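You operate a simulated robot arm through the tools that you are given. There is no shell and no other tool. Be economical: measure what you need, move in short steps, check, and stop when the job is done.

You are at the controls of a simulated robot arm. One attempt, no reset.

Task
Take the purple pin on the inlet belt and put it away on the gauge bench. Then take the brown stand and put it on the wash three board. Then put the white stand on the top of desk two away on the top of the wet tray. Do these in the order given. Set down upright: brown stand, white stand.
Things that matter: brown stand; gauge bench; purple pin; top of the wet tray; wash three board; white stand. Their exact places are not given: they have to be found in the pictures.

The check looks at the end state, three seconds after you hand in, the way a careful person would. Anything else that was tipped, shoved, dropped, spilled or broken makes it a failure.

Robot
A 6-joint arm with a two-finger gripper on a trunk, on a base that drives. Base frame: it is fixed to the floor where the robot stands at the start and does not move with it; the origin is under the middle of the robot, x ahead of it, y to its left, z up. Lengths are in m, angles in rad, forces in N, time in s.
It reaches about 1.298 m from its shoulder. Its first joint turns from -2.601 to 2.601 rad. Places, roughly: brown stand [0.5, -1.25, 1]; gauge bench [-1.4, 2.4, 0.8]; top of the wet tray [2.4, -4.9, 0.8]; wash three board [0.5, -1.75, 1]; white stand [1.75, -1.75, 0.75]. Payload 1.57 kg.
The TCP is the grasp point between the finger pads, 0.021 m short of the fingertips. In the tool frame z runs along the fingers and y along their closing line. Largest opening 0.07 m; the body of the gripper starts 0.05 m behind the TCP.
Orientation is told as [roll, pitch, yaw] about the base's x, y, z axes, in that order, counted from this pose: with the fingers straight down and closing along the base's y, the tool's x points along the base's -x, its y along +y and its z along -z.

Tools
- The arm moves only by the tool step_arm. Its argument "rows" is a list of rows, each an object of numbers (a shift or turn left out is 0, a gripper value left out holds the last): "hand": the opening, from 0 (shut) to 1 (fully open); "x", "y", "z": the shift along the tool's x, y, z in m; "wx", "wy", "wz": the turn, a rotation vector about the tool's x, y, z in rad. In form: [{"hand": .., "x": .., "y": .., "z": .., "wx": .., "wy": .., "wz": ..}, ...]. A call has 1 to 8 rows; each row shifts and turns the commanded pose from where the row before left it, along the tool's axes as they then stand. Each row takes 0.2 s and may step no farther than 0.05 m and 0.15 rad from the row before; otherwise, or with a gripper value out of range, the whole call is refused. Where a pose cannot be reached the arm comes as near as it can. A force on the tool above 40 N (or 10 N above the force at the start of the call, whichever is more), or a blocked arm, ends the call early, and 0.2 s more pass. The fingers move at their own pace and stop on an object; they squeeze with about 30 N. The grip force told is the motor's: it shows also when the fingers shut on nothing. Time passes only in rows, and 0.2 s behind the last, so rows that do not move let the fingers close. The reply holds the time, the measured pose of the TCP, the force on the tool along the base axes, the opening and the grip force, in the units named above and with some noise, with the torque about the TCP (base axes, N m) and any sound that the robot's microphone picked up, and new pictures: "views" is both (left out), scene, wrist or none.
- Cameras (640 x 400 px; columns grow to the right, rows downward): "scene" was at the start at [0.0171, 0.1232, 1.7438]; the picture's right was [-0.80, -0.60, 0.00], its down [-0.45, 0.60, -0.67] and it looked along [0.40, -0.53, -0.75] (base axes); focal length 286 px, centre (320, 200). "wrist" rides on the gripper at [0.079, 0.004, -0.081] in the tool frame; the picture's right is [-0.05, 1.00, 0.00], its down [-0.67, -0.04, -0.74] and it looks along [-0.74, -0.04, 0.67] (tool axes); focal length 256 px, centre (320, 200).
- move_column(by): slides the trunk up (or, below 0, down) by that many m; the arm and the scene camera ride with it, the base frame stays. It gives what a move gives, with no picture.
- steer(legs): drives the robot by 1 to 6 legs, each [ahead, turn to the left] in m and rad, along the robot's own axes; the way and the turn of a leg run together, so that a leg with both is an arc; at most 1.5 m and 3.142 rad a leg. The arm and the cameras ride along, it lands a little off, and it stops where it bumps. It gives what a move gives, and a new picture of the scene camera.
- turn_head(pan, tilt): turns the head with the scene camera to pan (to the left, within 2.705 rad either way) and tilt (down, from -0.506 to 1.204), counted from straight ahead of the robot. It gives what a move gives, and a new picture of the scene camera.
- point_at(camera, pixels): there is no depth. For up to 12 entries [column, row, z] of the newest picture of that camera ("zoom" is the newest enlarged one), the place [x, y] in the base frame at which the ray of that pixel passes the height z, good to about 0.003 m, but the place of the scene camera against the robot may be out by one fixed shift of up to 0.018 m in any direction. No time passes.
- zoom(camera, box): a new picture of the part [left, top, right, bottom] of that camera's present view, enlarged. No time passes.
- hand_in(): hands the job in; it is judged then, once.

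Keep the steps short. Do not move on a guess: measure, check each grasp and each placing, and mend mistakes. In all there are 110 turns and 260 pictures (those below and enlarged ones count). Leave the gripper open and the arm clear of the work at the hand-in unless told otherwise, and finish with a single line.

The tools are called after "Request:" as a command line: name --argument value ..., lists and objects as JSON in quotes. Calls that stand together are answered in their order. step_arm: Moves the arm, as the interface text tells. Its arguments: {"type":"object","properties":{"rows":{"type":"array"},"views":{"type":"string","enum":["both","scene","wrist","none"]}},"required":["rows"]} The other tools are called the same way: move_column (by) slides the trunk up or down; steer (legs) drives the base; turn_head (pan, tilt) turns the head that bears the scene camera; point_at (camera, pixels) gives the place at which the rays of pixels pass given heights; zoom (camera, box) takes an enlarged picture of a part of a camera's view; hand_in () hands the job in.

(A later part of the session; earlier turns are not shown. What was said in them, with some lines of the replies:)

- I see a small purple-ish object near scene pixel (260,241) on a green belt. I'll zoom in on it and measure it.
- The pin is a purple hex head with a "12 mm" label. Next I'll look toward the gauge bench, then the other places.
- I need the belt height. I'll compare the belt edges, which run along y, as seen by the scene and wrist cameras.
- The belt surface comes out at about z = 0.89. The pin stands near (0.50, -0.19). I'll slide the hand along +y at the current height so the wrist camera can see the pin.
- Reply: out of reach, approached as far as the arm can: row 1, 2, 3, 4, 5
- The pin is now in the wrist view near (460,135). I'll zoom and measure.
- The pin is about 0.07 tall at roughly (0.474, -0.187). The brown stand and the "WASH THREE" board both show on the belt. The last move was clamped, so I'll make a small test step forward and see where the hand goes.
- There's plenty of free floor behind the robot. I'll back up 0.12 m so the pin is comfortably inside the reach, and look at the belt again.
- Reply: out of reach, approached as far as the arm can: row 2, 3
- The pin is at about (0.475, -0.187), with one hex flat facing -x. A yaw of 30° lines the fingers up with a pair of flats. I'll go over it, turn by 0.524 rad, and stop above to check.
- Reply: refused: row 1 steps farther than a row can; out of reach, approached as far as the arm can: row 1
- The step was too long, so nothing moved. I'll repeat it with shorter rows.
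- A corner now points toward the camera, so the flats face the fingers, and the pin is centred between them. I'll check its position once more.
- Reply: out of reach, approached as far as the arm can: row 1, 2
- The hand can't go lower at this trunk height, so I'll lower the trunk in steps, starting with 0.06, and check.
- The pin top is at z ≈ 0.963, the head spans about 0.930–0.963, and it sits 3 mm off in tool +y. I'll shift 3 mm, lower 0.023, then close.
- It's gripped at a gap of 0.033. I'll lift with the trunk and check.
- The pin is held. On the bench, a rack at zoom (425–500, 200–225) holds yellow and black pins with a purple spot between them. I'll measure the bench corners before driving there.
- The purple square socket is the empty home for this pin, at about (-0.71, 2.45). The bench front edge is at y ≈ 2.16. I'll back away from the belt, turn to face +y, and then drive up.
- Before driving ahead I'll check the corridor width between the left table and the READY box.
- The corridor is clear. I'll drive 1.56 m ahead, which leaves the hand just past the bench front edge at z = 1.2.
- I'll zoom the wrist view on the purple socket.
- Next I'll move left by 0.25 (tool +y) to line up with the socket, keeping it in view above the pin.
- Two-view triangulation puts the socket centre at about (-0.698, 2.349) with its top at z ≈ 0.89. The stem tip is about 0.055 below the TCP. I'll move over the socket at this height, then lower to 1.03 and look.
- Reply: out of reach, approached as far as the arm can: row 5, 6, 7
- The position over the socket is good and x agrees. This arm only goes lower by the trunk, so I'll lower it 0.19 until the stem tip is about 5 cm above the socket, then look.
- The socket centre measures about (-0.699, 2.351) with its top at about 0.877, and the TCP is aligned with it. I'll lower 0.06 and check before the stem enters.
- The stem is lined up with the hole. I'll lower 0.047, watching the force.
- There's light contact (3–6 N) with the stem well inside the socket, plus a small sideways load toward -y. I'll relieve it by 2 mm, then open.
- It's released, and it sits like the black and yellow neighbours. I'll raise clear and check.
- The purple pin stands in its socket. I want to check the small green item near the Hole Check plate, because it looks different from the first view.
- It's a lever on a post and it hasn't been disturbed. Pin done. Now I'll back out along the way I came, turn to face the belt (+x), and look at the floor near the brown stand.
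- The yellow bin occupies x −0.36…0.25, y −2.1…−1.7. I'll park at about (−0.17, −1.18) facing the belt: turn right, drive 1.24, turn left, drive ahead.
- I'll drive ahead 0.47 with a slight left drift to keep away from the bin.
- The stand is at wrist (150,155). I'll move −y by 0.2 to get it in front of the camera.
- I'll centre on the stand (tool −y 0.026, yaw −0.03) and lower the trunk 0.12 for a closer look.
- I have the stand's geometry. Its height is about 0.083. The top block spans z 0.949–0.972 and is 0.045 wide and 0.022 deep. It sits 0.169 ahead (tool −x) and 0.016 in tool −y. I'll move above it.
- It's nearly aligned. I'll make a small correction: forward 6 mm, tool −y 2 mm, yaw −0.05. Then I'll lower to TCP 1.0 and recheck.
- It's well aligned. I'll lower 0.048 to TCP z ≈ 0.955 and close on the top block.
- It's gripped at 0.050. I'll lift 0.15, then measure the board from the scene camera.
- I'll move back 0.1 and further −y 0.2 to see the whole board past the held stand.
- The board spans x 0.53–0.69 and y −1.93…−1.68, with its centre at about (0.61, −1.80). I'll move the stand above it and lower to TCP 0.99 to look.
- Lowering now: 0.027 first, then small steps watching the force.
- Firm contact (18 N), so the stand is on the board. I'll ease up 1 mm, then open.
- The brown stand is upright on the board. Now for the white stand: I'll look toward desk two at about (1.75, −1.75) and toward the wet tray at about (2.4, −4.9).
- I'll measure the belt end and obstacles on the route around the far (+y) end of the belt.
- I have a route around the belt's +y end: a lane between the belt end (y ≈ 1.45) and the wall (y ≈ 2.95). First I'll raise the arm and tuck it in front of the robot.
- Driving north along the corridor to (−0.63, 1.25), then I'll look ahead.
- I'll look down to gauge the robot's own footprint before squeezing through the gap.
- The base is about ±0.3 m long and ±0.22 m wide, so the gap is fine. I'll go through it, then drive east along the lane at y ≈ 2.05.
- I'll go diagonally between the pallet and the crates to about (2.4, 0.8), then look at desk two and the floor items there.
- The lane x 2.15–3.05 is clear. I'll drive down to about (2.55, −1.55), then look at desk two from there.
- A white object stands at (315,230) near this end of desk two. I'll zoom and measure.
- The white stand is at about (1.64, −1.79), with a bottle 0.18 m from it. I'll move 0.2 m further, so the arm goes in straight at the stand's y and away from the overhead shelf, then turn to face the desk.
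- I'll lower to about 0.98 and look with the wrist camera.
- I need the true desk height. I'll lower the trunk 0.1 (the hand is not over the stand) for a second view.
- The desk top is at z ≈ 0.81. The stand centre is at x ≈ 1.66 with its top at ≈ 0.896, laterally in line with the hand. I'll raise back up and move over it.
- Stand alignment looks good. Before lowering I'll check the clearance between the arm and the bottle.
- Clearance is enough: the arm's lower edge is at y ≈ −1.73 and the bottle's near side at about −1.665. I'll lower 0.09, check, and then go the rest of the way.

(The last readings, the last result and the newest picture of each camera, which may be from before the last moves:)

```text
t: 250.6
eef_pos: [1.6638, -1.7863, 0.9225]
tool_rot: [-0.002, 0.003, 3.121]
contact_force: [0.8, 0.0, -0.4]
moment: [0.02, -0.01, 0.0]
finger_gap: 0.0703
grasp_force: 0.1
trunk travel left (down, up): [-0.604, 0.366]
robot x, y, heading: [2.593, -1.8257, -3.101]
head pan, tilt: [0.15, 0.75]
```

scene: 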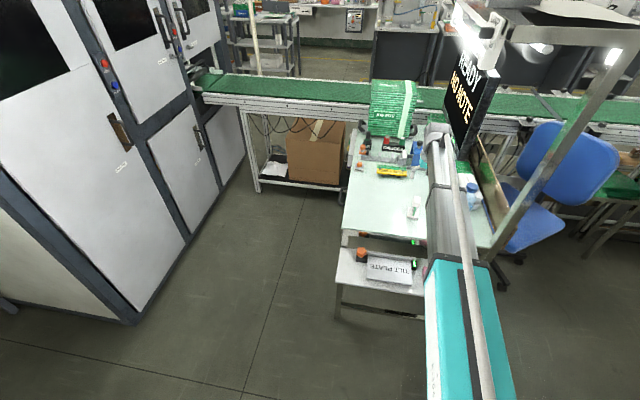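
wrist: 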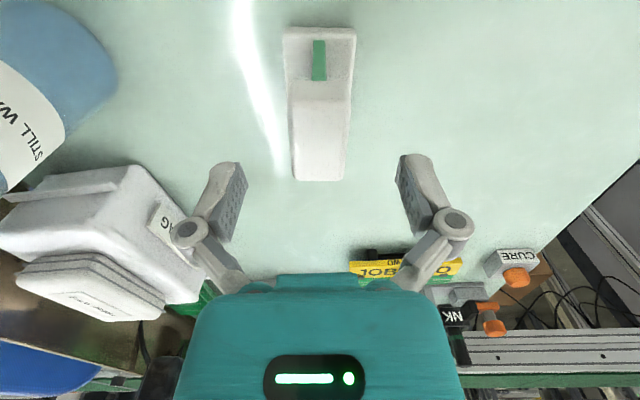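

Centred. I'll lower the last 0.044 and close.

Request:
move_column --by -0.044

Request:
step_arm --rows '[{"hand": 0}, {"hand": 0}, {"hand": 0}, {"hand": 0}, {"hand": 0}]' --views "wrist"

```text
t: 251.5
eef_pos: [1.6633, -1.7859, 0.8794]
tool_rot: [-0.003, 0.002, 3.12]
contact_force: [-0.4, 0.4, -0.2]
moment: [-0.01, -0.04, 0.03]
finger_gap: 0.07
grasp_force: 0.1
trunk travel left (down, up): [-0.56, 0.41]
robot x, y, heading: [2.5924, -1.8309, -3.099]
head pan, tilt: [0.15, 0.75]
```

```text
t: 252.7
eef_pos: [1.6628, -1.7867, 0.8788]
tool_rot: [-0.002, 0.0, 3.12]
contact_force: [-1.2, 0.9, 8.0]
moment: [0.02, -0.02, 0.05]
finger_gap: 0.026
grasp_force: 29.7
trunk travel left (down, up): [-0.56, 0.41]
robot x, y, heading: [2.5961, -1.8266, -3.103]
head pan, tilt: [0.15, 0.75]
```

wrist: 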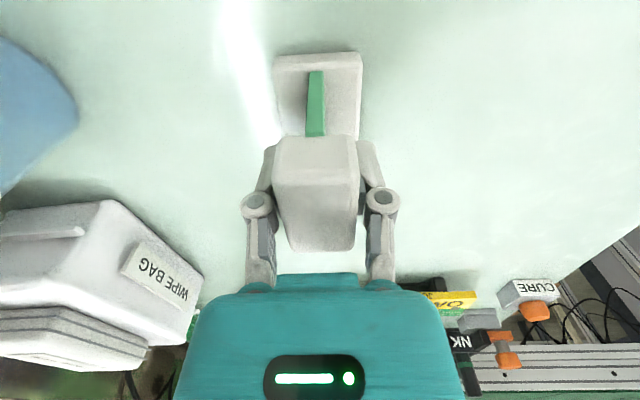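

It's gripped at 0.026. I'll lift to the earlier height, retract out from under the overhead shelf, and then raise more.

Request:
move_column --by 0.14

Request:
step_arm --rows '[{"x": 0.045}, {"x": 0.045}, {"x": 0.045}, {"x": 0.045}, {"x": 0.045}, {"x": 0.045}, {"x": 0.045}, {"x": 0.035}]' --views "wrist"

Request:
move_column --by 0.22

Request:
turn_head --pan 1.3 --tilt 0.5

```text
t: 254.3
eef_pos: [1.6629, -1.7869, 1.0176]
tool_rot: [-0.002, 0.0, 3.12]
contact_force: [0.1, 0.1, -0.9]
moment: [-0.02, 0.02, 0.02]
finger_gap: 0.026
grasp_force: 29.6
trunk travel left (down, up): [-0.7, 0.27]
robot x, y, heading: [2.5917, -1.8294, -3.104]
head pan, tilt: [0.15, 0.75]
```

```text
t: 256.1
eef_pos: [2.0133, -1.7951, 1.0195]
tool_rot: [-0.001, 0.001, 3.121]
contact_force: [-0.1, 0.4, -1.2]
moment: [0.0, 0.01, -0.02]
finger_gap: 0.026
grasp_force: 29.7
trunk travel left (down, up): [-0.7, 0.27]
robot x, y, heading: [2.5909, -1.8294, -3.108]
head pan, tilt: [0.15, 0.75]
```

wrist: 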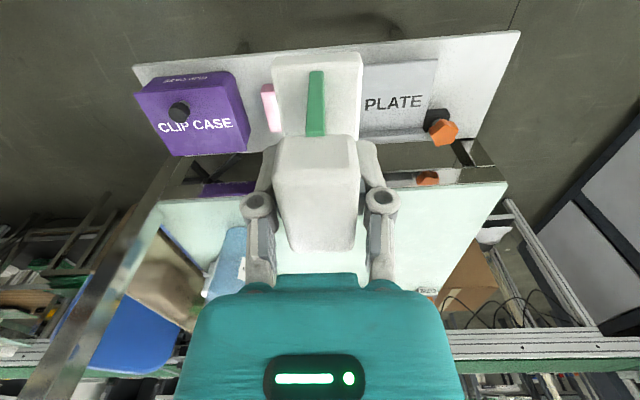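

```text
t: 258.5
eef_pos: [2.0134, -1.7951, 1.238]
tool_rot: [-0.001, 0.001, 3.121]
contact_force: [0.5, 0.2, -0.7]
moment: [0.04, -0.03, -0.03]
finger_gap: 0.026
grasp_force: 30.2
trunk travel left (down, up): [-0.92, 0.05]
robot x, y, heading: [2.5928, -1.829, -3.101]
head pan, tilt: [0.15, 0.75]
```

```text
t: 259.8
eef_pos: [2.014, -1.7949, 1.2387]
tool_rot: [-0.001, 0.001, 3.12]
contact_force: [0.1, -0.1, -1.2]
moment: [-0.01, -0.01, -0.04]
finger_gap: 0.0261
grasp_force: 29.9
trunk travel left (down, up): [-0.92, 0.05]
robot x, y, heading: [2.5926, -1.8307, -3.107]
head pan, tilt: [1.3, 0.499]
```

scene: 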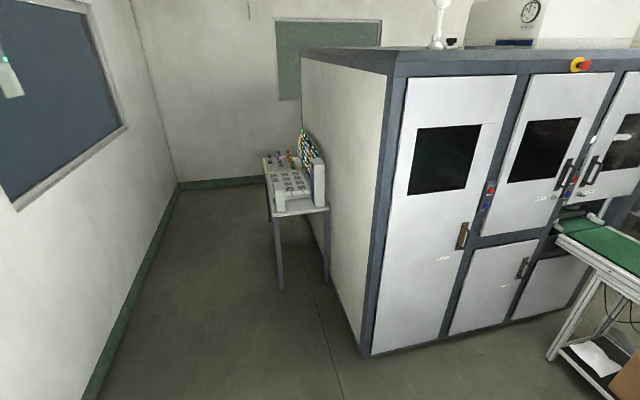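

Request:
zoom --camera "scene" --box '[240, 110, 400, 230]'

Request:
point_at --camera "scene" --pixels '[[365, 357, 0.0], [281, 290, 0.0], [328, 280, 0.0], [276, 216, 0.8], [329, 208, 0.8], [263, 158, 0.8], [180, 190, 0.0], [85, 398, 0.0], [268, 222, 0.0]]'

```text
3.33 times, centred on (320, 170) of scene
```

zoom: 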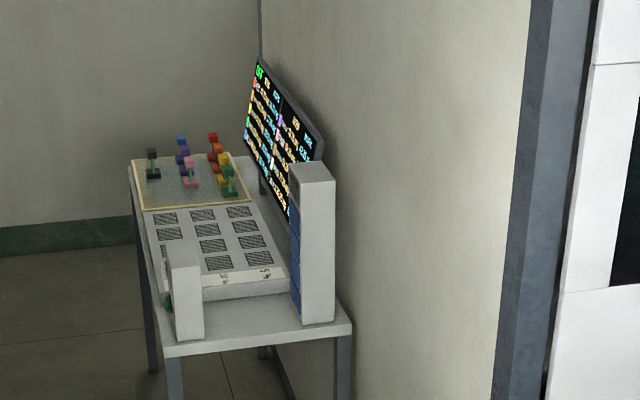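

```text
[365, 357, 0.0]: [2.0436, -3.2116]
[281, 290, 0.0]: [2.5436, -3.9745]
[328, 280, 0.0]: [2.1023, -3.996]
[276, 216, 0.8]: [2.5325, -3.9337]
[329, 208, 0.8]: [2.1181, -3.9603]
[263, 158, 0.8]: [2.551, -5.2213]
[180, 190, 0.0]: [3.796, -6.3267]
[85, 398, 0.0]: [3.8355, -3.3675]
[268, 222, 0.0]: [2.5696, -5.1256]
```

The table with the tray and colored stands is at x 2.10–2.54, y −5.2…−3.94, top ≈ 0.8. I'll drive to about (3.15, −4.4) along the wall lane first.

Request:
steer --legs '[[0, 1.79], [1.2, 0], [1.04, 0], [0, -0.254], [0.45, 0]]'

Request:
turn_head --pan -0.95 --tilt 0.7

```text
t: 283.9
eef_pos: [2.9738, -5.0653, 1.2391]
tool_rot: [-0.002, 0.002, -1.672]
contact_force: [-0.8, 0.5, -0.7]
moment: [0.05, -0.01, 0.0]
finger_gap: 0.0261
grasp_force: 30.6
trunk travel left (down, up): [-0.92, 0.05]
robot x, y, heading: [3.0516, -4.4875, -1.61]
head pan, tilt: [1.3, 0.499]
```

scene: 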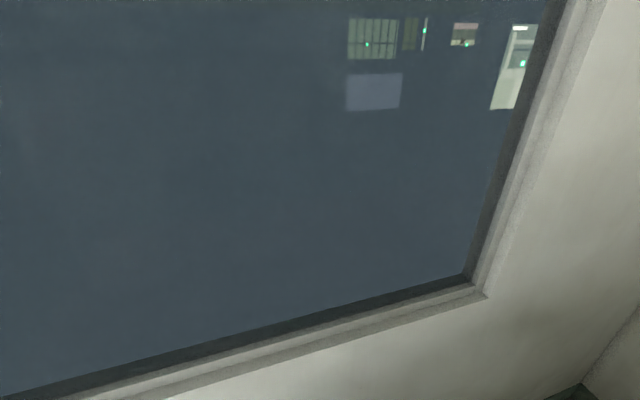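

```text
t: 286.0
eef_pos: [2.9735, -5.0644, 1.2386]
tool_rot: [-0.001, 0.002, -1.673]
contact_force: [0.1, -0.6, -0.5]
moment: [0.02, -0.02, 0.02]
finger_gap: 0.026
grasp_force: 29.9
trunk travel left (down, up): [-0.92, 0.05]
robot x, y, heading: [3.0541, -4.4863, -1.608]
head pan, tilt: [-0.949, 0.7]
```

scene: 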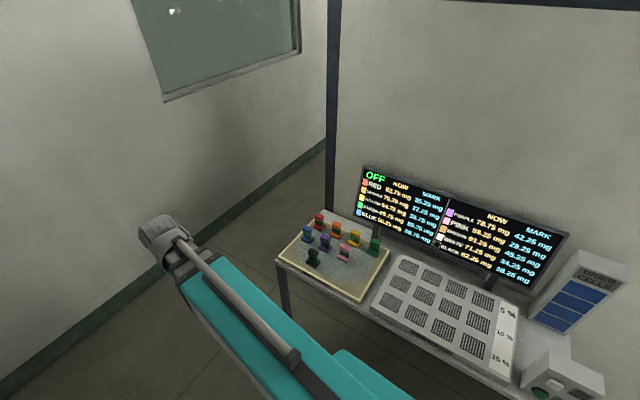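

Request:
zoom --camera "scene" --box '[250, 150, 450, 310]'

Request:
zoom --camera "scene" --box '[340, 150, 640, 400]'

Request:
point_at --camera "scene" --pixels '[[278, 254, 0.83], [358, 301, 0.83], [388, 252, 0.83], [316, 212, 0.83], [313, 262, 0.83], [345, 256, 0.83], [374, 249, 0.83], [350, 280, 0.83]]'

```text
2.50 times, centred on (350, 230) of scene
```

zoom: 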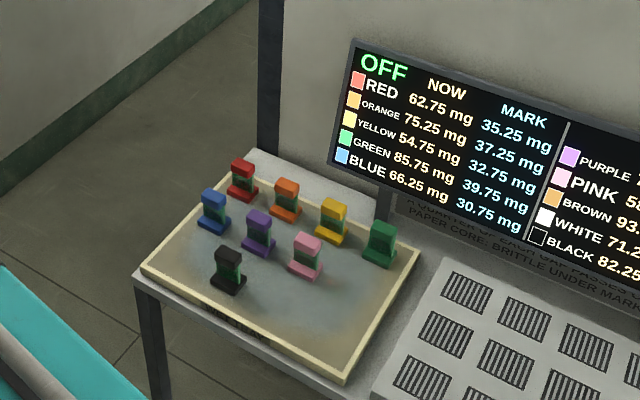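

```text
1.60 times, centred on (490, 275) of scene
```

zoom: 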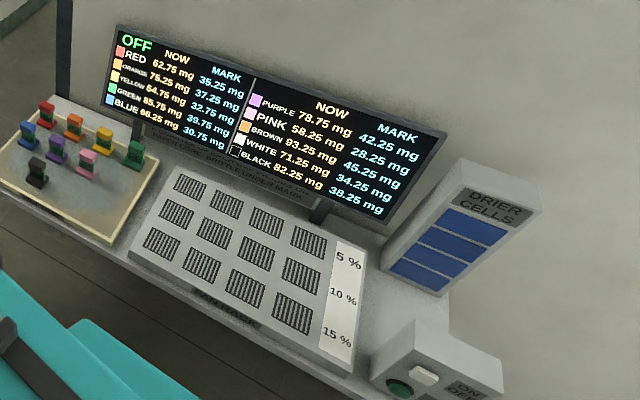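

```text
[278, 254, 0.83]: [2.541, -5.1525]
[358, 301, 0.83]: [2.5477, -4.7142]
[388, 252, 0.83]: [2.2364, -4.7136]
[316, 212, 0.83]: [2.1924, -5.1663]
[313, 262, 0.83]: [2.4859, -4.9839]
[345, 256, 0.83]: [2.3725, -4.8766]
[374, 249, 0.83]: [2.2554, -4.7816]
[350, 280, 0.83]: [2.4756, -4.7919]
```

The tray's front reads "WET TRAY". There's free room at about (2.46, −4.80), clear of the pink and black stands. I'll reposition to about (3.14, −4.79) and turn to face it.

Request:
steer --legs '[[0, 0.32], [0.32, 0], [0, -1.85]]'

Request:
turn_head --pan 0.1 --tilt 0.85

Request:
step_arm --rows '[{}]' --views "wrist"

```text
t: 296.6
eef_pos: [2.5644, -4.7387, 1.2395]
tool_rot: [-0.002, 0.003, 3.075]
contact_force: [0.2, 0.3, -0.8]
moment: [0.0, 0.02, 0.0]
finger_gap: 0.0258
grasp_force: 29.8
trunk travel left (down, up): [-0.92, 0.05]
robot x, y, heading: [3.1421, -4.8319, -3.134]
head pan, tilt: [-0.949, 0.7]
```

scene: 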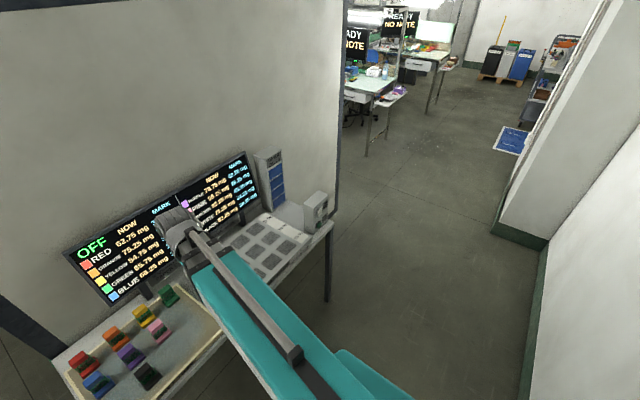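

```text
t: 297.9
eef_pos: [2.565, -4.7381, 1.2375]
tool_rot: [-0.002, 0.0, 3.073]
contact_force: [0.6, -0.6, -0.4]
moment: [0.0, 0.0, 0.03]
finger_gap: 0.026
grasp_force: 30.3
trunk travel left (down, up): [-0.92, 0.05]
robot x, y, heading: [3.1424, -4.8278, -3.14]
head pan, tilt: [0.099, 0.85]
```

scene: 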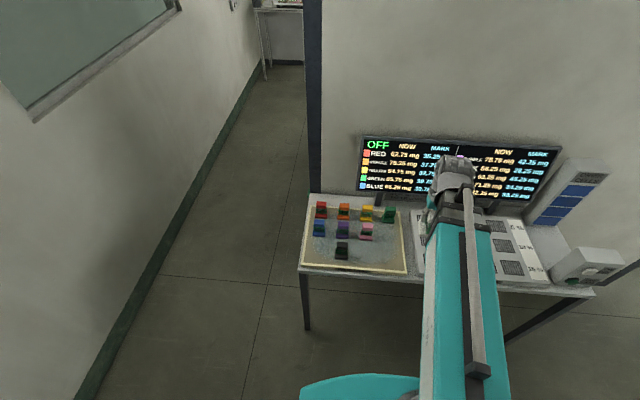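

```text
t: 298.3
eef_pos: [2.5651, -4.7389, 1.2402]
tool_rot: [-0.003, 0.002, 3.074]
contact_force: [0.1, 1.1, -0.9]
moment: [0.01, 0.0, -0.01]
finger_gap: 0.0262
grasp_force: 29.5
trunk travel left (down, up): [-0.92, 0.05]
robot x, y, heading: [3.1411, -4.8298, -3.136]
head pan, tilt: [0.099, 0.85]
```

wrist: 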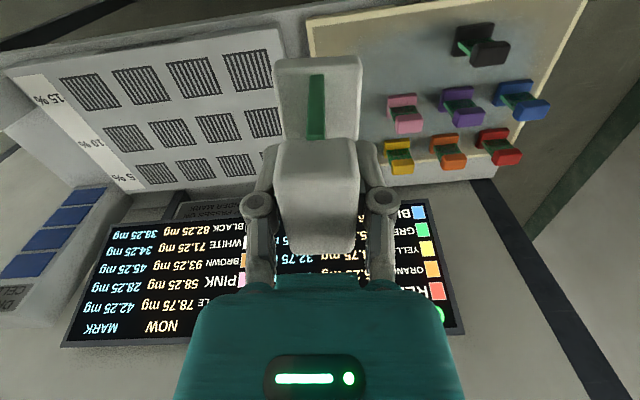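

The target is (2.45, −4.80) on the tray. I'll square the yaw, move over it, and lower by 0.2.

Request:
step_arm --rows '[{"wz": -0.066}, {"x": -0.04, "y": 0.02}, {"x": -0.04, "y": 0.02}, {"x": -0.035, "y": 0.021}, {}]' --views "wrist"

Request:
move_column --by -0.22

Request:
step_arm --rows '[{}]' --views "both"

Request:
zoom --camera "scene" --box '[280, 130, 480, 290]'

```text
t: 299.5
eef_pos: [2.4508, -4.7995, 1.2398]
tool_rot: [-0.002, 0.0, 3.141]
contact_force: [0.6, 0.2, -1.7]
moment: [0.01, -0.03, 0.01]
finger_gap: 0.0257
grasp_force: 29.6
trunk travel left (down, up): [-0.92, 0.05]
robot x, y, heading: [3.1423, -4.8318, -3.143]
head pan, tilt: [0.099, 0.85]
```

wrist: 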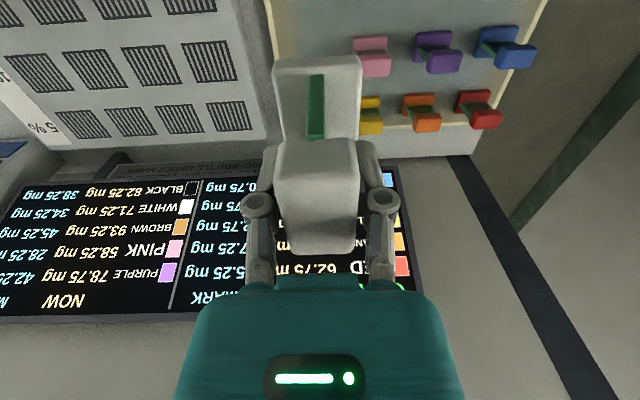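

```text
t: 301.8
eef_pos: [2.4496, -4.7989, 1.0192]
tool_rot: [0.0, 0.002, 3.143]
contact_force: [0.8, -0.5, -1.5]
moment: [-0.01, 0.01, 0.01]
finger_gap: 0.0259
grasp_force: 30.0
trunk travel left (down, up): [-0.7, 0.27]
robot x, y, heading: [3.1421, -4.8341, -3.14]
head pan, tilt: [0.099, 0.85]
```

```text
t: 302.2
eef_pos: [2.4501, -4.7981, 1.0193]
tool_rot: [-0.002, 0.002, 3.143]
contact_force: [-0.4, 0.2, -0.8]
moment: [-0.03, 0.01, 0.0]
finger_gap: 0.0261
grasp_force: 30.5
trunk travel left (down, up): [-0.7, 0.27]
robot x, y, heading: [3.1399, -4.8325, -3.134]
head pan, tilt: [0.099, 0.85]
```

scene: 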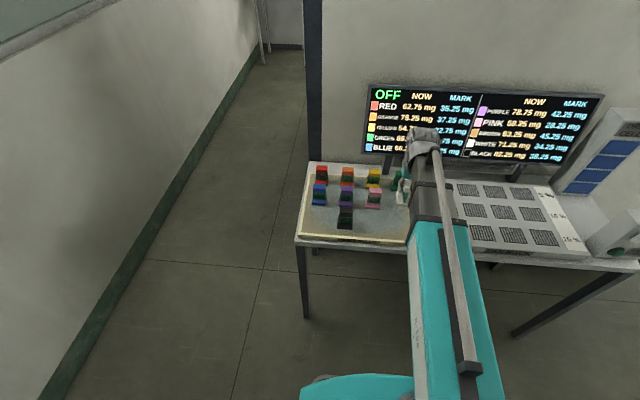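
wrist: 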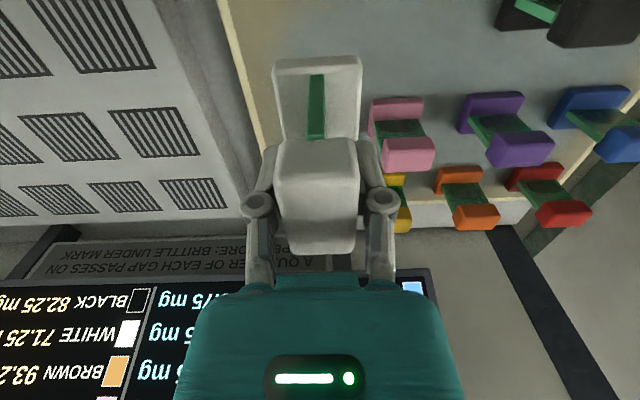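

```text
2.50 times, centred on (380, 210) of scene
```

zoom: 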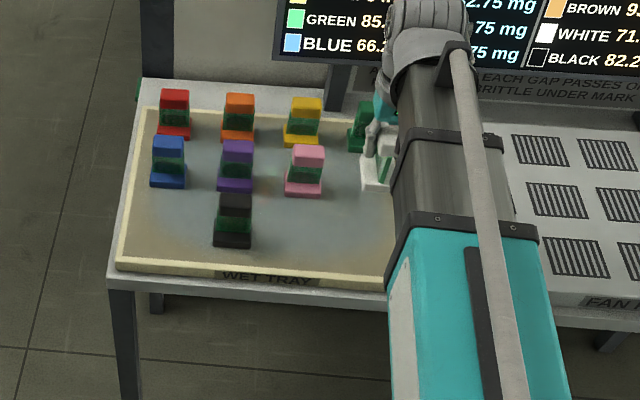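

Request:
point_at --camera "wrist" --pixels '[[236, 30, 0.84], [262, 130, 0.84], [371, 120, 0.84], [371, 98, 0.84], [423, 98, 0.84], [236, 30, 0.82], [371, 98, 0.82]]'

Request:
zoom --camera "wrist" --box '[200, 0, 440, 240]'

```text
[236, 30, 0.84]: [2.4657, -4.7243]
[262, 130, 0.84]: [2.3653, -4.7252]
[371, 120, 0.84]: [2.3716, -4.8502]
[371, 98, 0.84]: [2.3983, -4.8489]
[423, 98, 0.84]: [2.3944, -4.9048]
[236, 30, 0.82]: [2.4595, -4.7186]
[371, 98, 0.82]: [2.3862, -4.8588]
```

```text
1.67 times, centred on (320, 120) of wrist
```

zoom: 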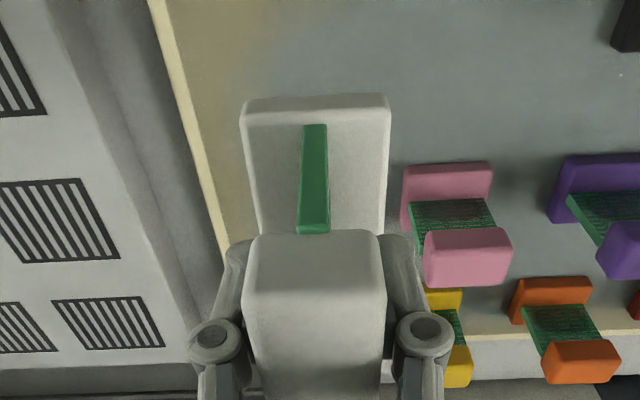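

There's good clearance from the rim (y −4.73) and the pink stand. I'll shift 15 mm nearer and then lower in stages.

Request:
step_arm --rows '[{"x": 0.015, "y": -0.006}, {}]' --views "none"

Request:
move_column --by -0.08

Request:
step_arm --rows '[{}]' --views "wrist"

Request:
zoom --camera "scene" --box '[320, 130, 480, 250]'

```text
t: 302.8
eef_pos: [2.465, -4.7933, 1.0191]
tool_rot: [-0.003, 0.001, 3.143]
contact_force: [0.1, -0.3, -0.8]
moment: [-0.04, -0.01, 0.0]
finger_gap: 0.0261
grasp_force: 29.8
trunk travel left (down, up): [-0.7, 0.27]
robot x, y, heading: [3.1396, -4.8321, -3.137]
head pan, tilt: [0.099, 0.85]
```

```text
t: 304.0
eef_pos: [2.4643, -4.7927, 0.9395]
tool_rot: [-0.003, 0.002, 3.14]
contact_force: [-0.1, -0.2, -0.6]
moment: [0.02, 0.03, -0.04]
finger_gap: 0.0259
grasp_force: 29.6
trunk travel left (down, up): [-0.62, 0.35]
robot x, y, heading: [3.1442, -4.8314, -3.134]
head pan, tilt: [0.099, 0.85]
```

```text
t: 304.4
eef_pos: [2.4647, -4.7939, 0.9382]
tool_rot: [-0.004, 0.001, 3.142]
contact_force: [-0.8, -0.1, -1.0]
moment: [0.01, 0.02, -0.03]
finger_gap: 0.0257
grasp_force: 30.4
trunk travel left (down, up): [-0.62, 0.35]
robot x, y, heading: [3.1434, -4.8345, -3.139]
head pan, tilt: [0.099, 0.85]
```

wrist: 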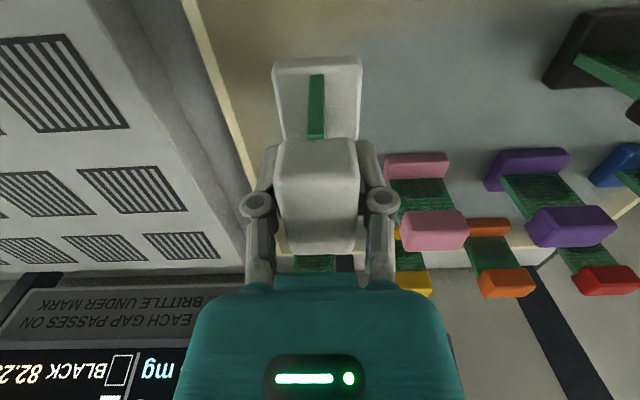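

```text
3.33 times, centred on (400, 190) of scene
```

zoom: 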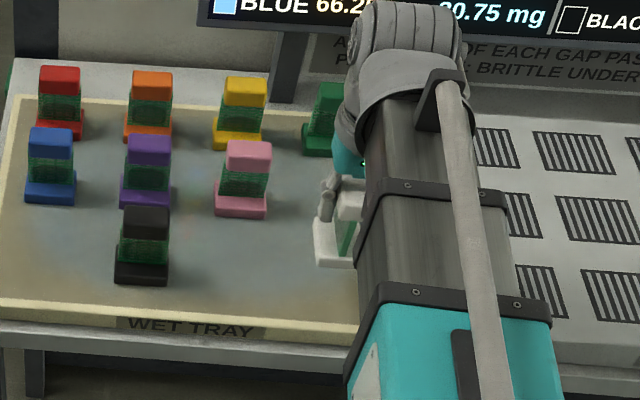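

Triangulating the pink foot gives a tray surface at z ≈ 0.83, so I expect contact at TCP ≈ 0.90. I'll approach in small steps.

Request:
move_column --by -0.025

Request:
move_column --by -0.004

Request:
move_column --by -0.004

```text
t: 305.1
eef_pos: [2.4654, -4.7929, 0.9134]
tool_rot: [-0.001, 0.002, 3.141]
contact_force: [0.3, -0.3, -1.0]
moment: [0.02, -0.01, 0.03]
finger_gap: 0.026
grasp_force: 30.2
trunk travel left (down, up): [-0.595, 0.375]
robot x, y, heading: [3.1435, -4.836, -3.139]
head pan, tilt: [0.099, 0.85]
```

```text
t: 305.6
eef_pos: [2.4655, -4.7933, 0.9099]
tool_rot: [-0.003, 0.001, 3.141]
contact_force: [0.4, -0.5, -0.3]
moment: [0.01, 0.0, -0.02]
finger_gap: 0.026
grasp_force: 30.1
trunk travel left (down, up): [-0.591, 0.379]
robot x, y, heading: [3.1422, -4.8302, -3.136]
head pan, tilt: [0.099, 0.85]
```

```text
t: 306.2
eef_pos: [2.4659, -4.7935, 0.9043]
tool_rot: [0.0, 0.001, 3.141]
contact_force: [0.4, 0.8, -1.5]
moment: [0.01, -0.01, -0.05]
finger_gap: 0.0263
grasp_force: 29.8
trunk travel left (down, up): [-0.587, 0.383]
robot x, y, heading: [3.1407, -4.8365, -3.141]
head pan, tilt: [0.099, 0.85]
```

Request:
move_column --by -0.003

Request:
move_column --by -0.003

```text
t: 306.7
eef_pos: [2.4657, -4.7941, 0.9028]
tool_rot: [-0.001, 0.0, 3.141]
contact_force: [0.9, -0.1, -0.5]
moment: [-0.02, -0.01, -0.04]
finger_gap: 0.0259
grasp_force: 29.8
trunk travel left (down, up): [-0.584, 0.386]
robot x, y, heading: [3.1404, -4.8313, -3.141]
head pan, tilt: [0.099, 0.85]
```

```text
t: 307.2
eef_pos: [2.4646, -4.7921, 0.8994]
tool_rot: [-0.002, 0.001, 3.141]
contact_force: [0.9, 0.4, -1.1]
moment: [0.01, 0.01, 0.0]
finger_gap: 0.0259
grasp_force: 29.9
trunk travel left (down, up): [-0.581, 0.389]
robot x, y, heading: [3.142, -4.8339, -3.141]
head pan, tilt: [0.099, 0.85]
```

Request:
move_column --by -0.003

Request:
move_column --by -0.002

Request:
step_arm --rows '[{}]' --views "wrist"

```text
t: 307.7
eef_pos: [2.4659, -4.794, 0.8962]
tool_rot: [-0.001, 0.002, 3.142]
contact_force: [0.1, 0.3, -0.6]
moment: [0.03, -0.02, 0.01]
finger_gap: 0.0266
grasp_force: 30.0
trunk travel left (down, up): [-0.578, 0.392]
robot x, y, heading: [3.142, -4.8343, -3.139]
head pan, tilt: [0.099, 0.85]
```

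```text
t: 308.2
eef_pos: [2.4648, -4.7945, 0.8953]
tool_rot: [-0.001, 0.0, 3.143]
contact_force: [1.0, 0.3, -0.3]
moment: [0.0, -0.01, -0.01]
finger_gap: 0.0262
grasp_force: 29.6
trunk travel left (down, up): [-0.576, 0.394]
robot x, y, heading: [3.14, -4.8287, -3.141]
head pan, tilt: [0.099, 0.85]
```

```text
t: 308.6
eef_pos: [2.4646, -4.7925, 0.8942]
tool_rot: [0.0, 0.001, 3.141]
contact_force: [0.3, 0.0, -0.8]
moment: [0.0, -0.02, -0.01]
finger_gap: 0.0263
grasp_force: 29.6
trunk travel left (down, up): [-0.576, 0.394]
robot x, y, heading: [3.1427, -4.833, -3.13]
head pan, tilt: [0.099, 0.85]
```

wrist: 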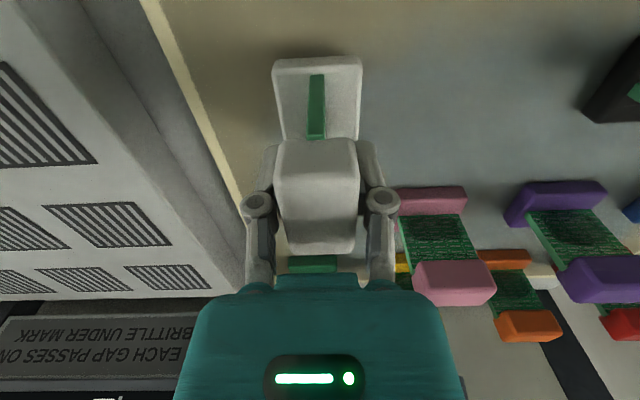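

No contact yet. I'll continue in 3 mm steps.

Request:
move_column --by -0.003

Request:
move_column --by -0.003

Request:
move_column --by -0.002

```text
t: 309.2
eef_pos: [2.4642, -4.7941, 0.8929]
tool_rot: [0.0, 0.001, 3.141]
contact_force: [1.2, -0.3, -0.8]
moment: [0.0, 0.0, -0.01]
finger_gap: 0.0262
grasp_force: 29.5
trunk travel left (down, up): [-0.573, 0.397]
robot x, y, heading: [3.1421, -4.8305, -3.142]
head pan, tilt: [0.099, 0.85]
```

```text
t: 309.7
eef_pos: [2.4658, -4.7935, 0.8879]
tool_rot: [-0.001, 0.001, 3.142]
contact_force: [-0.1, 0.3, -0.4]
moment: [0.0, -0.04, 0.01]
finger_gap: 0.0262
grasp_force: 29.6
trunk travel left (down, up): [-0.57, 0.4]
robot x, y, heading: [3.1401, -4.8326, -3.14]
head pan, tilt: [0.099, 0.85]
```

```text
t: 310.2
eef_pos: [2.465, -4.7928, 0.8865]
tool_rot: [-0.003, 0.001, 3.141]
contact_force: [0.7, -0.5, -0.5]
moment: [-0.03, -0.01, -0.01]
finger_gap: 0.0261
grasp_force: 29.8
trunk travel left (down, up): [-0.568, 0.402]
robot x, y, heading: [3.1402, -4.8296, -3.14]
head pan, tilt: [0.099, 0.85]
```

Request:
move_column --by -0.003

Request:
move_column --by -0.002

Request:
zoom --camera "scene" --box '[320, 110, 480, 230]'

```text
t: 310.7
eef_pos: [2.4652, -4.7933, 0.8854]
tool_rot: [-0.002, -0.002, 3.142]
contact_force: [-5.5, 0.7, 22.0]
moment: [-0.01, 0.03, -0.03]
finger_gap: 0.0262
grasp_force: 29.8
trunk travel left (down, up): [-0.565, 0.405]
robot x, y, heading: [3.1424, -4.8318, -3.137]
head pan, tilt: [0.099, 0.85]
```

```text
t: 311.2
eef_pos: [2.4662, -4.7937, 0.8834]
tool_rot: [-0.001, 0.001, 3.141]
contact_force: [-3.7, 1.6, 18.9]
moment: [0.01, 0.03, 0.02]
finger_gap: 0.0263
grasp_force: 30.4
trunk travel left (down, up): [-0.563, 0.407]
robot x, y, heading: [3.1383, -4.8313, -3.139]
head pan, tilt: [0.099, 0.85]
```

```text
3.33 times, centred on (400, 170) of scene
```

zoom: 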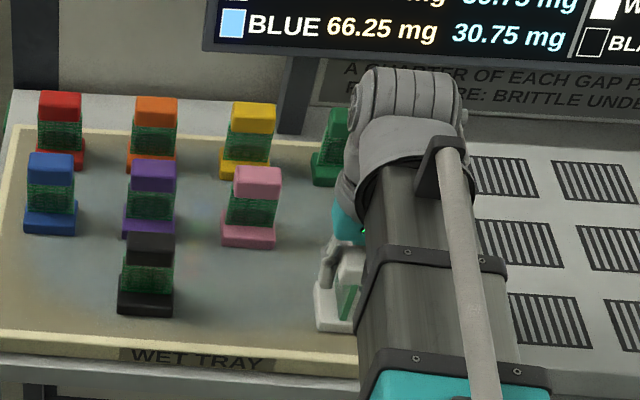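

Contact (about 20 N). I'll ease up 2 mm and open.

Request:
move_column --by 0.003

Request:
step_arm --rows '[{"hand": 0.5}, {"hand": 0.8}, {"hand": 1.0}, {}, {}]' --views "wrist"

```text
t: 311.8
eef_pos: [2.4646, -4.7933, 0.8846]
tool_rot: [-0.002, 0.002, 3.142]
contact_force: [0.6, 0.5, -0.9]
moment: [0.0, 0.01, 0.01]
finger_gap: 0.0261
grasp_force: 30.0
trunk travel left (down, up): [-0.566, 0.404]
robot x, y, heading: [3.1412, -4.8282, -3.136]
head pan, tilt: [0.099, 0.85]
```

```text
t: 313.0
eef_pos: [2.4658, -4.7934, 0.8849]
tool_rot: [0.0, 0.002, 3.142]
contact_force: [-0.3, -0.2, -0.9]
moment: [-0.01, 0.02, 0.04]
finger_gap: 0.0697
grasp_force: 0.1
trunk travel left (down, up): [-0.566, 0.404]
robot x, y, heading: [3.1428, -4.8313, -3.138]
head pan, tilt: [0.099, 0.85]
```

wrist: 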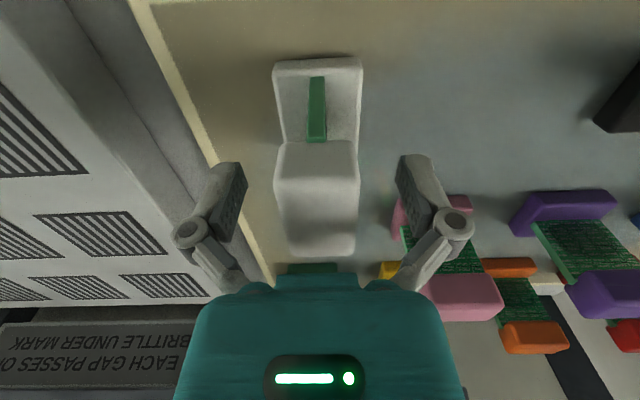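

It's released and standing. I'll raise straight up, retract, and check.

Request:
move_column --by 0.3

Request:
step_arm --rows '[{"x": 0.045}, {"x": 0.045}, {"y": -0.045}, {"y": -0.045}, {"y": -0.045}, {}]' --views "both"

Request:
zoom --camera "scene" --box '[290, 170, 490, 290]'

```text
t: 316.0
eef_pos: [2.4659, -4.7933, 1.1845]
tool_rot: [-0.002, 0.003, 3.142]
contact_force: [0.5, -0.3, 0.1]
moment: [-0.01, -0.01, 0.0]
finger_gap: 0.0704
grasp_force: 0.1
trunk travel left (down, up): [-0.866, 0.104]
robot x, y, heading: [3.1447, -4.8334, -3.137]
head pan, tilt: [0.099, 0.85]
```

```text
t: 317.4
eef_pos: [2.5543, -4.6556, 1.1859]
tool_rot: [-0.003, 0.002, 3.143]
contact_force: [0.0, 0.8, -0.3]
moment: [-0.01, -0.04, 0.02]
finger_gap: 0.07
grasp_force: 0.0
out of reach, approached as far as the arm can: row 4
trunk travel left (down, up): [-0.866, 0.104]
robot x, y, heading: [3.1392, -4.8328, -3.139]
head pan, tilt: [0.099, 0.85]
```

scene: 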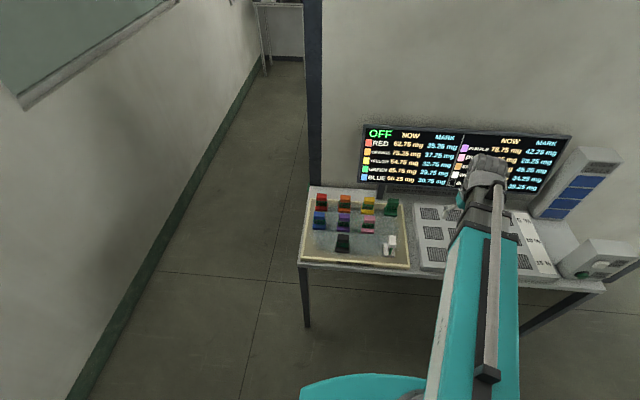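
wrist: 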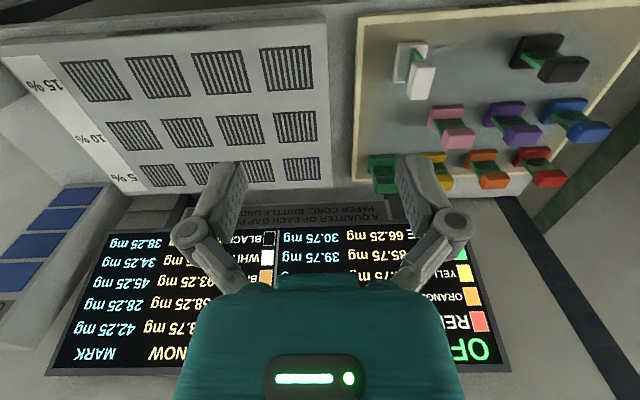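

```text
3.20 times, centred on (390, 230) of scene
```

zoom: 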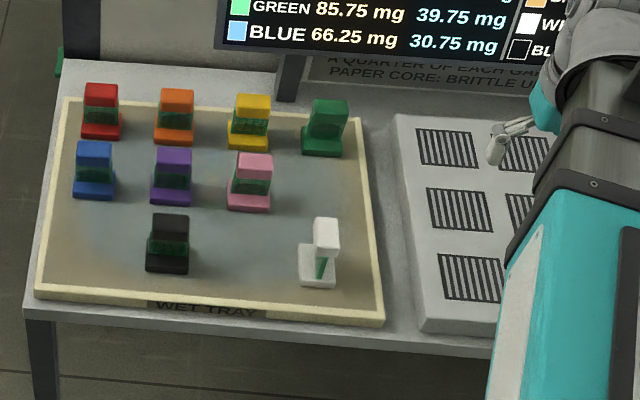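

The white stand is upright on the wet tray and the other stands are untouched. The gripper is open and well clear, so I'm handing in.

Request:
hand_in

```text
The job is handed in.
```

The job is handed in: the purple pin is in its socket on the gauge bench, the brown stand is upright on the wash three board, and the white stand is upright on the wet tray.
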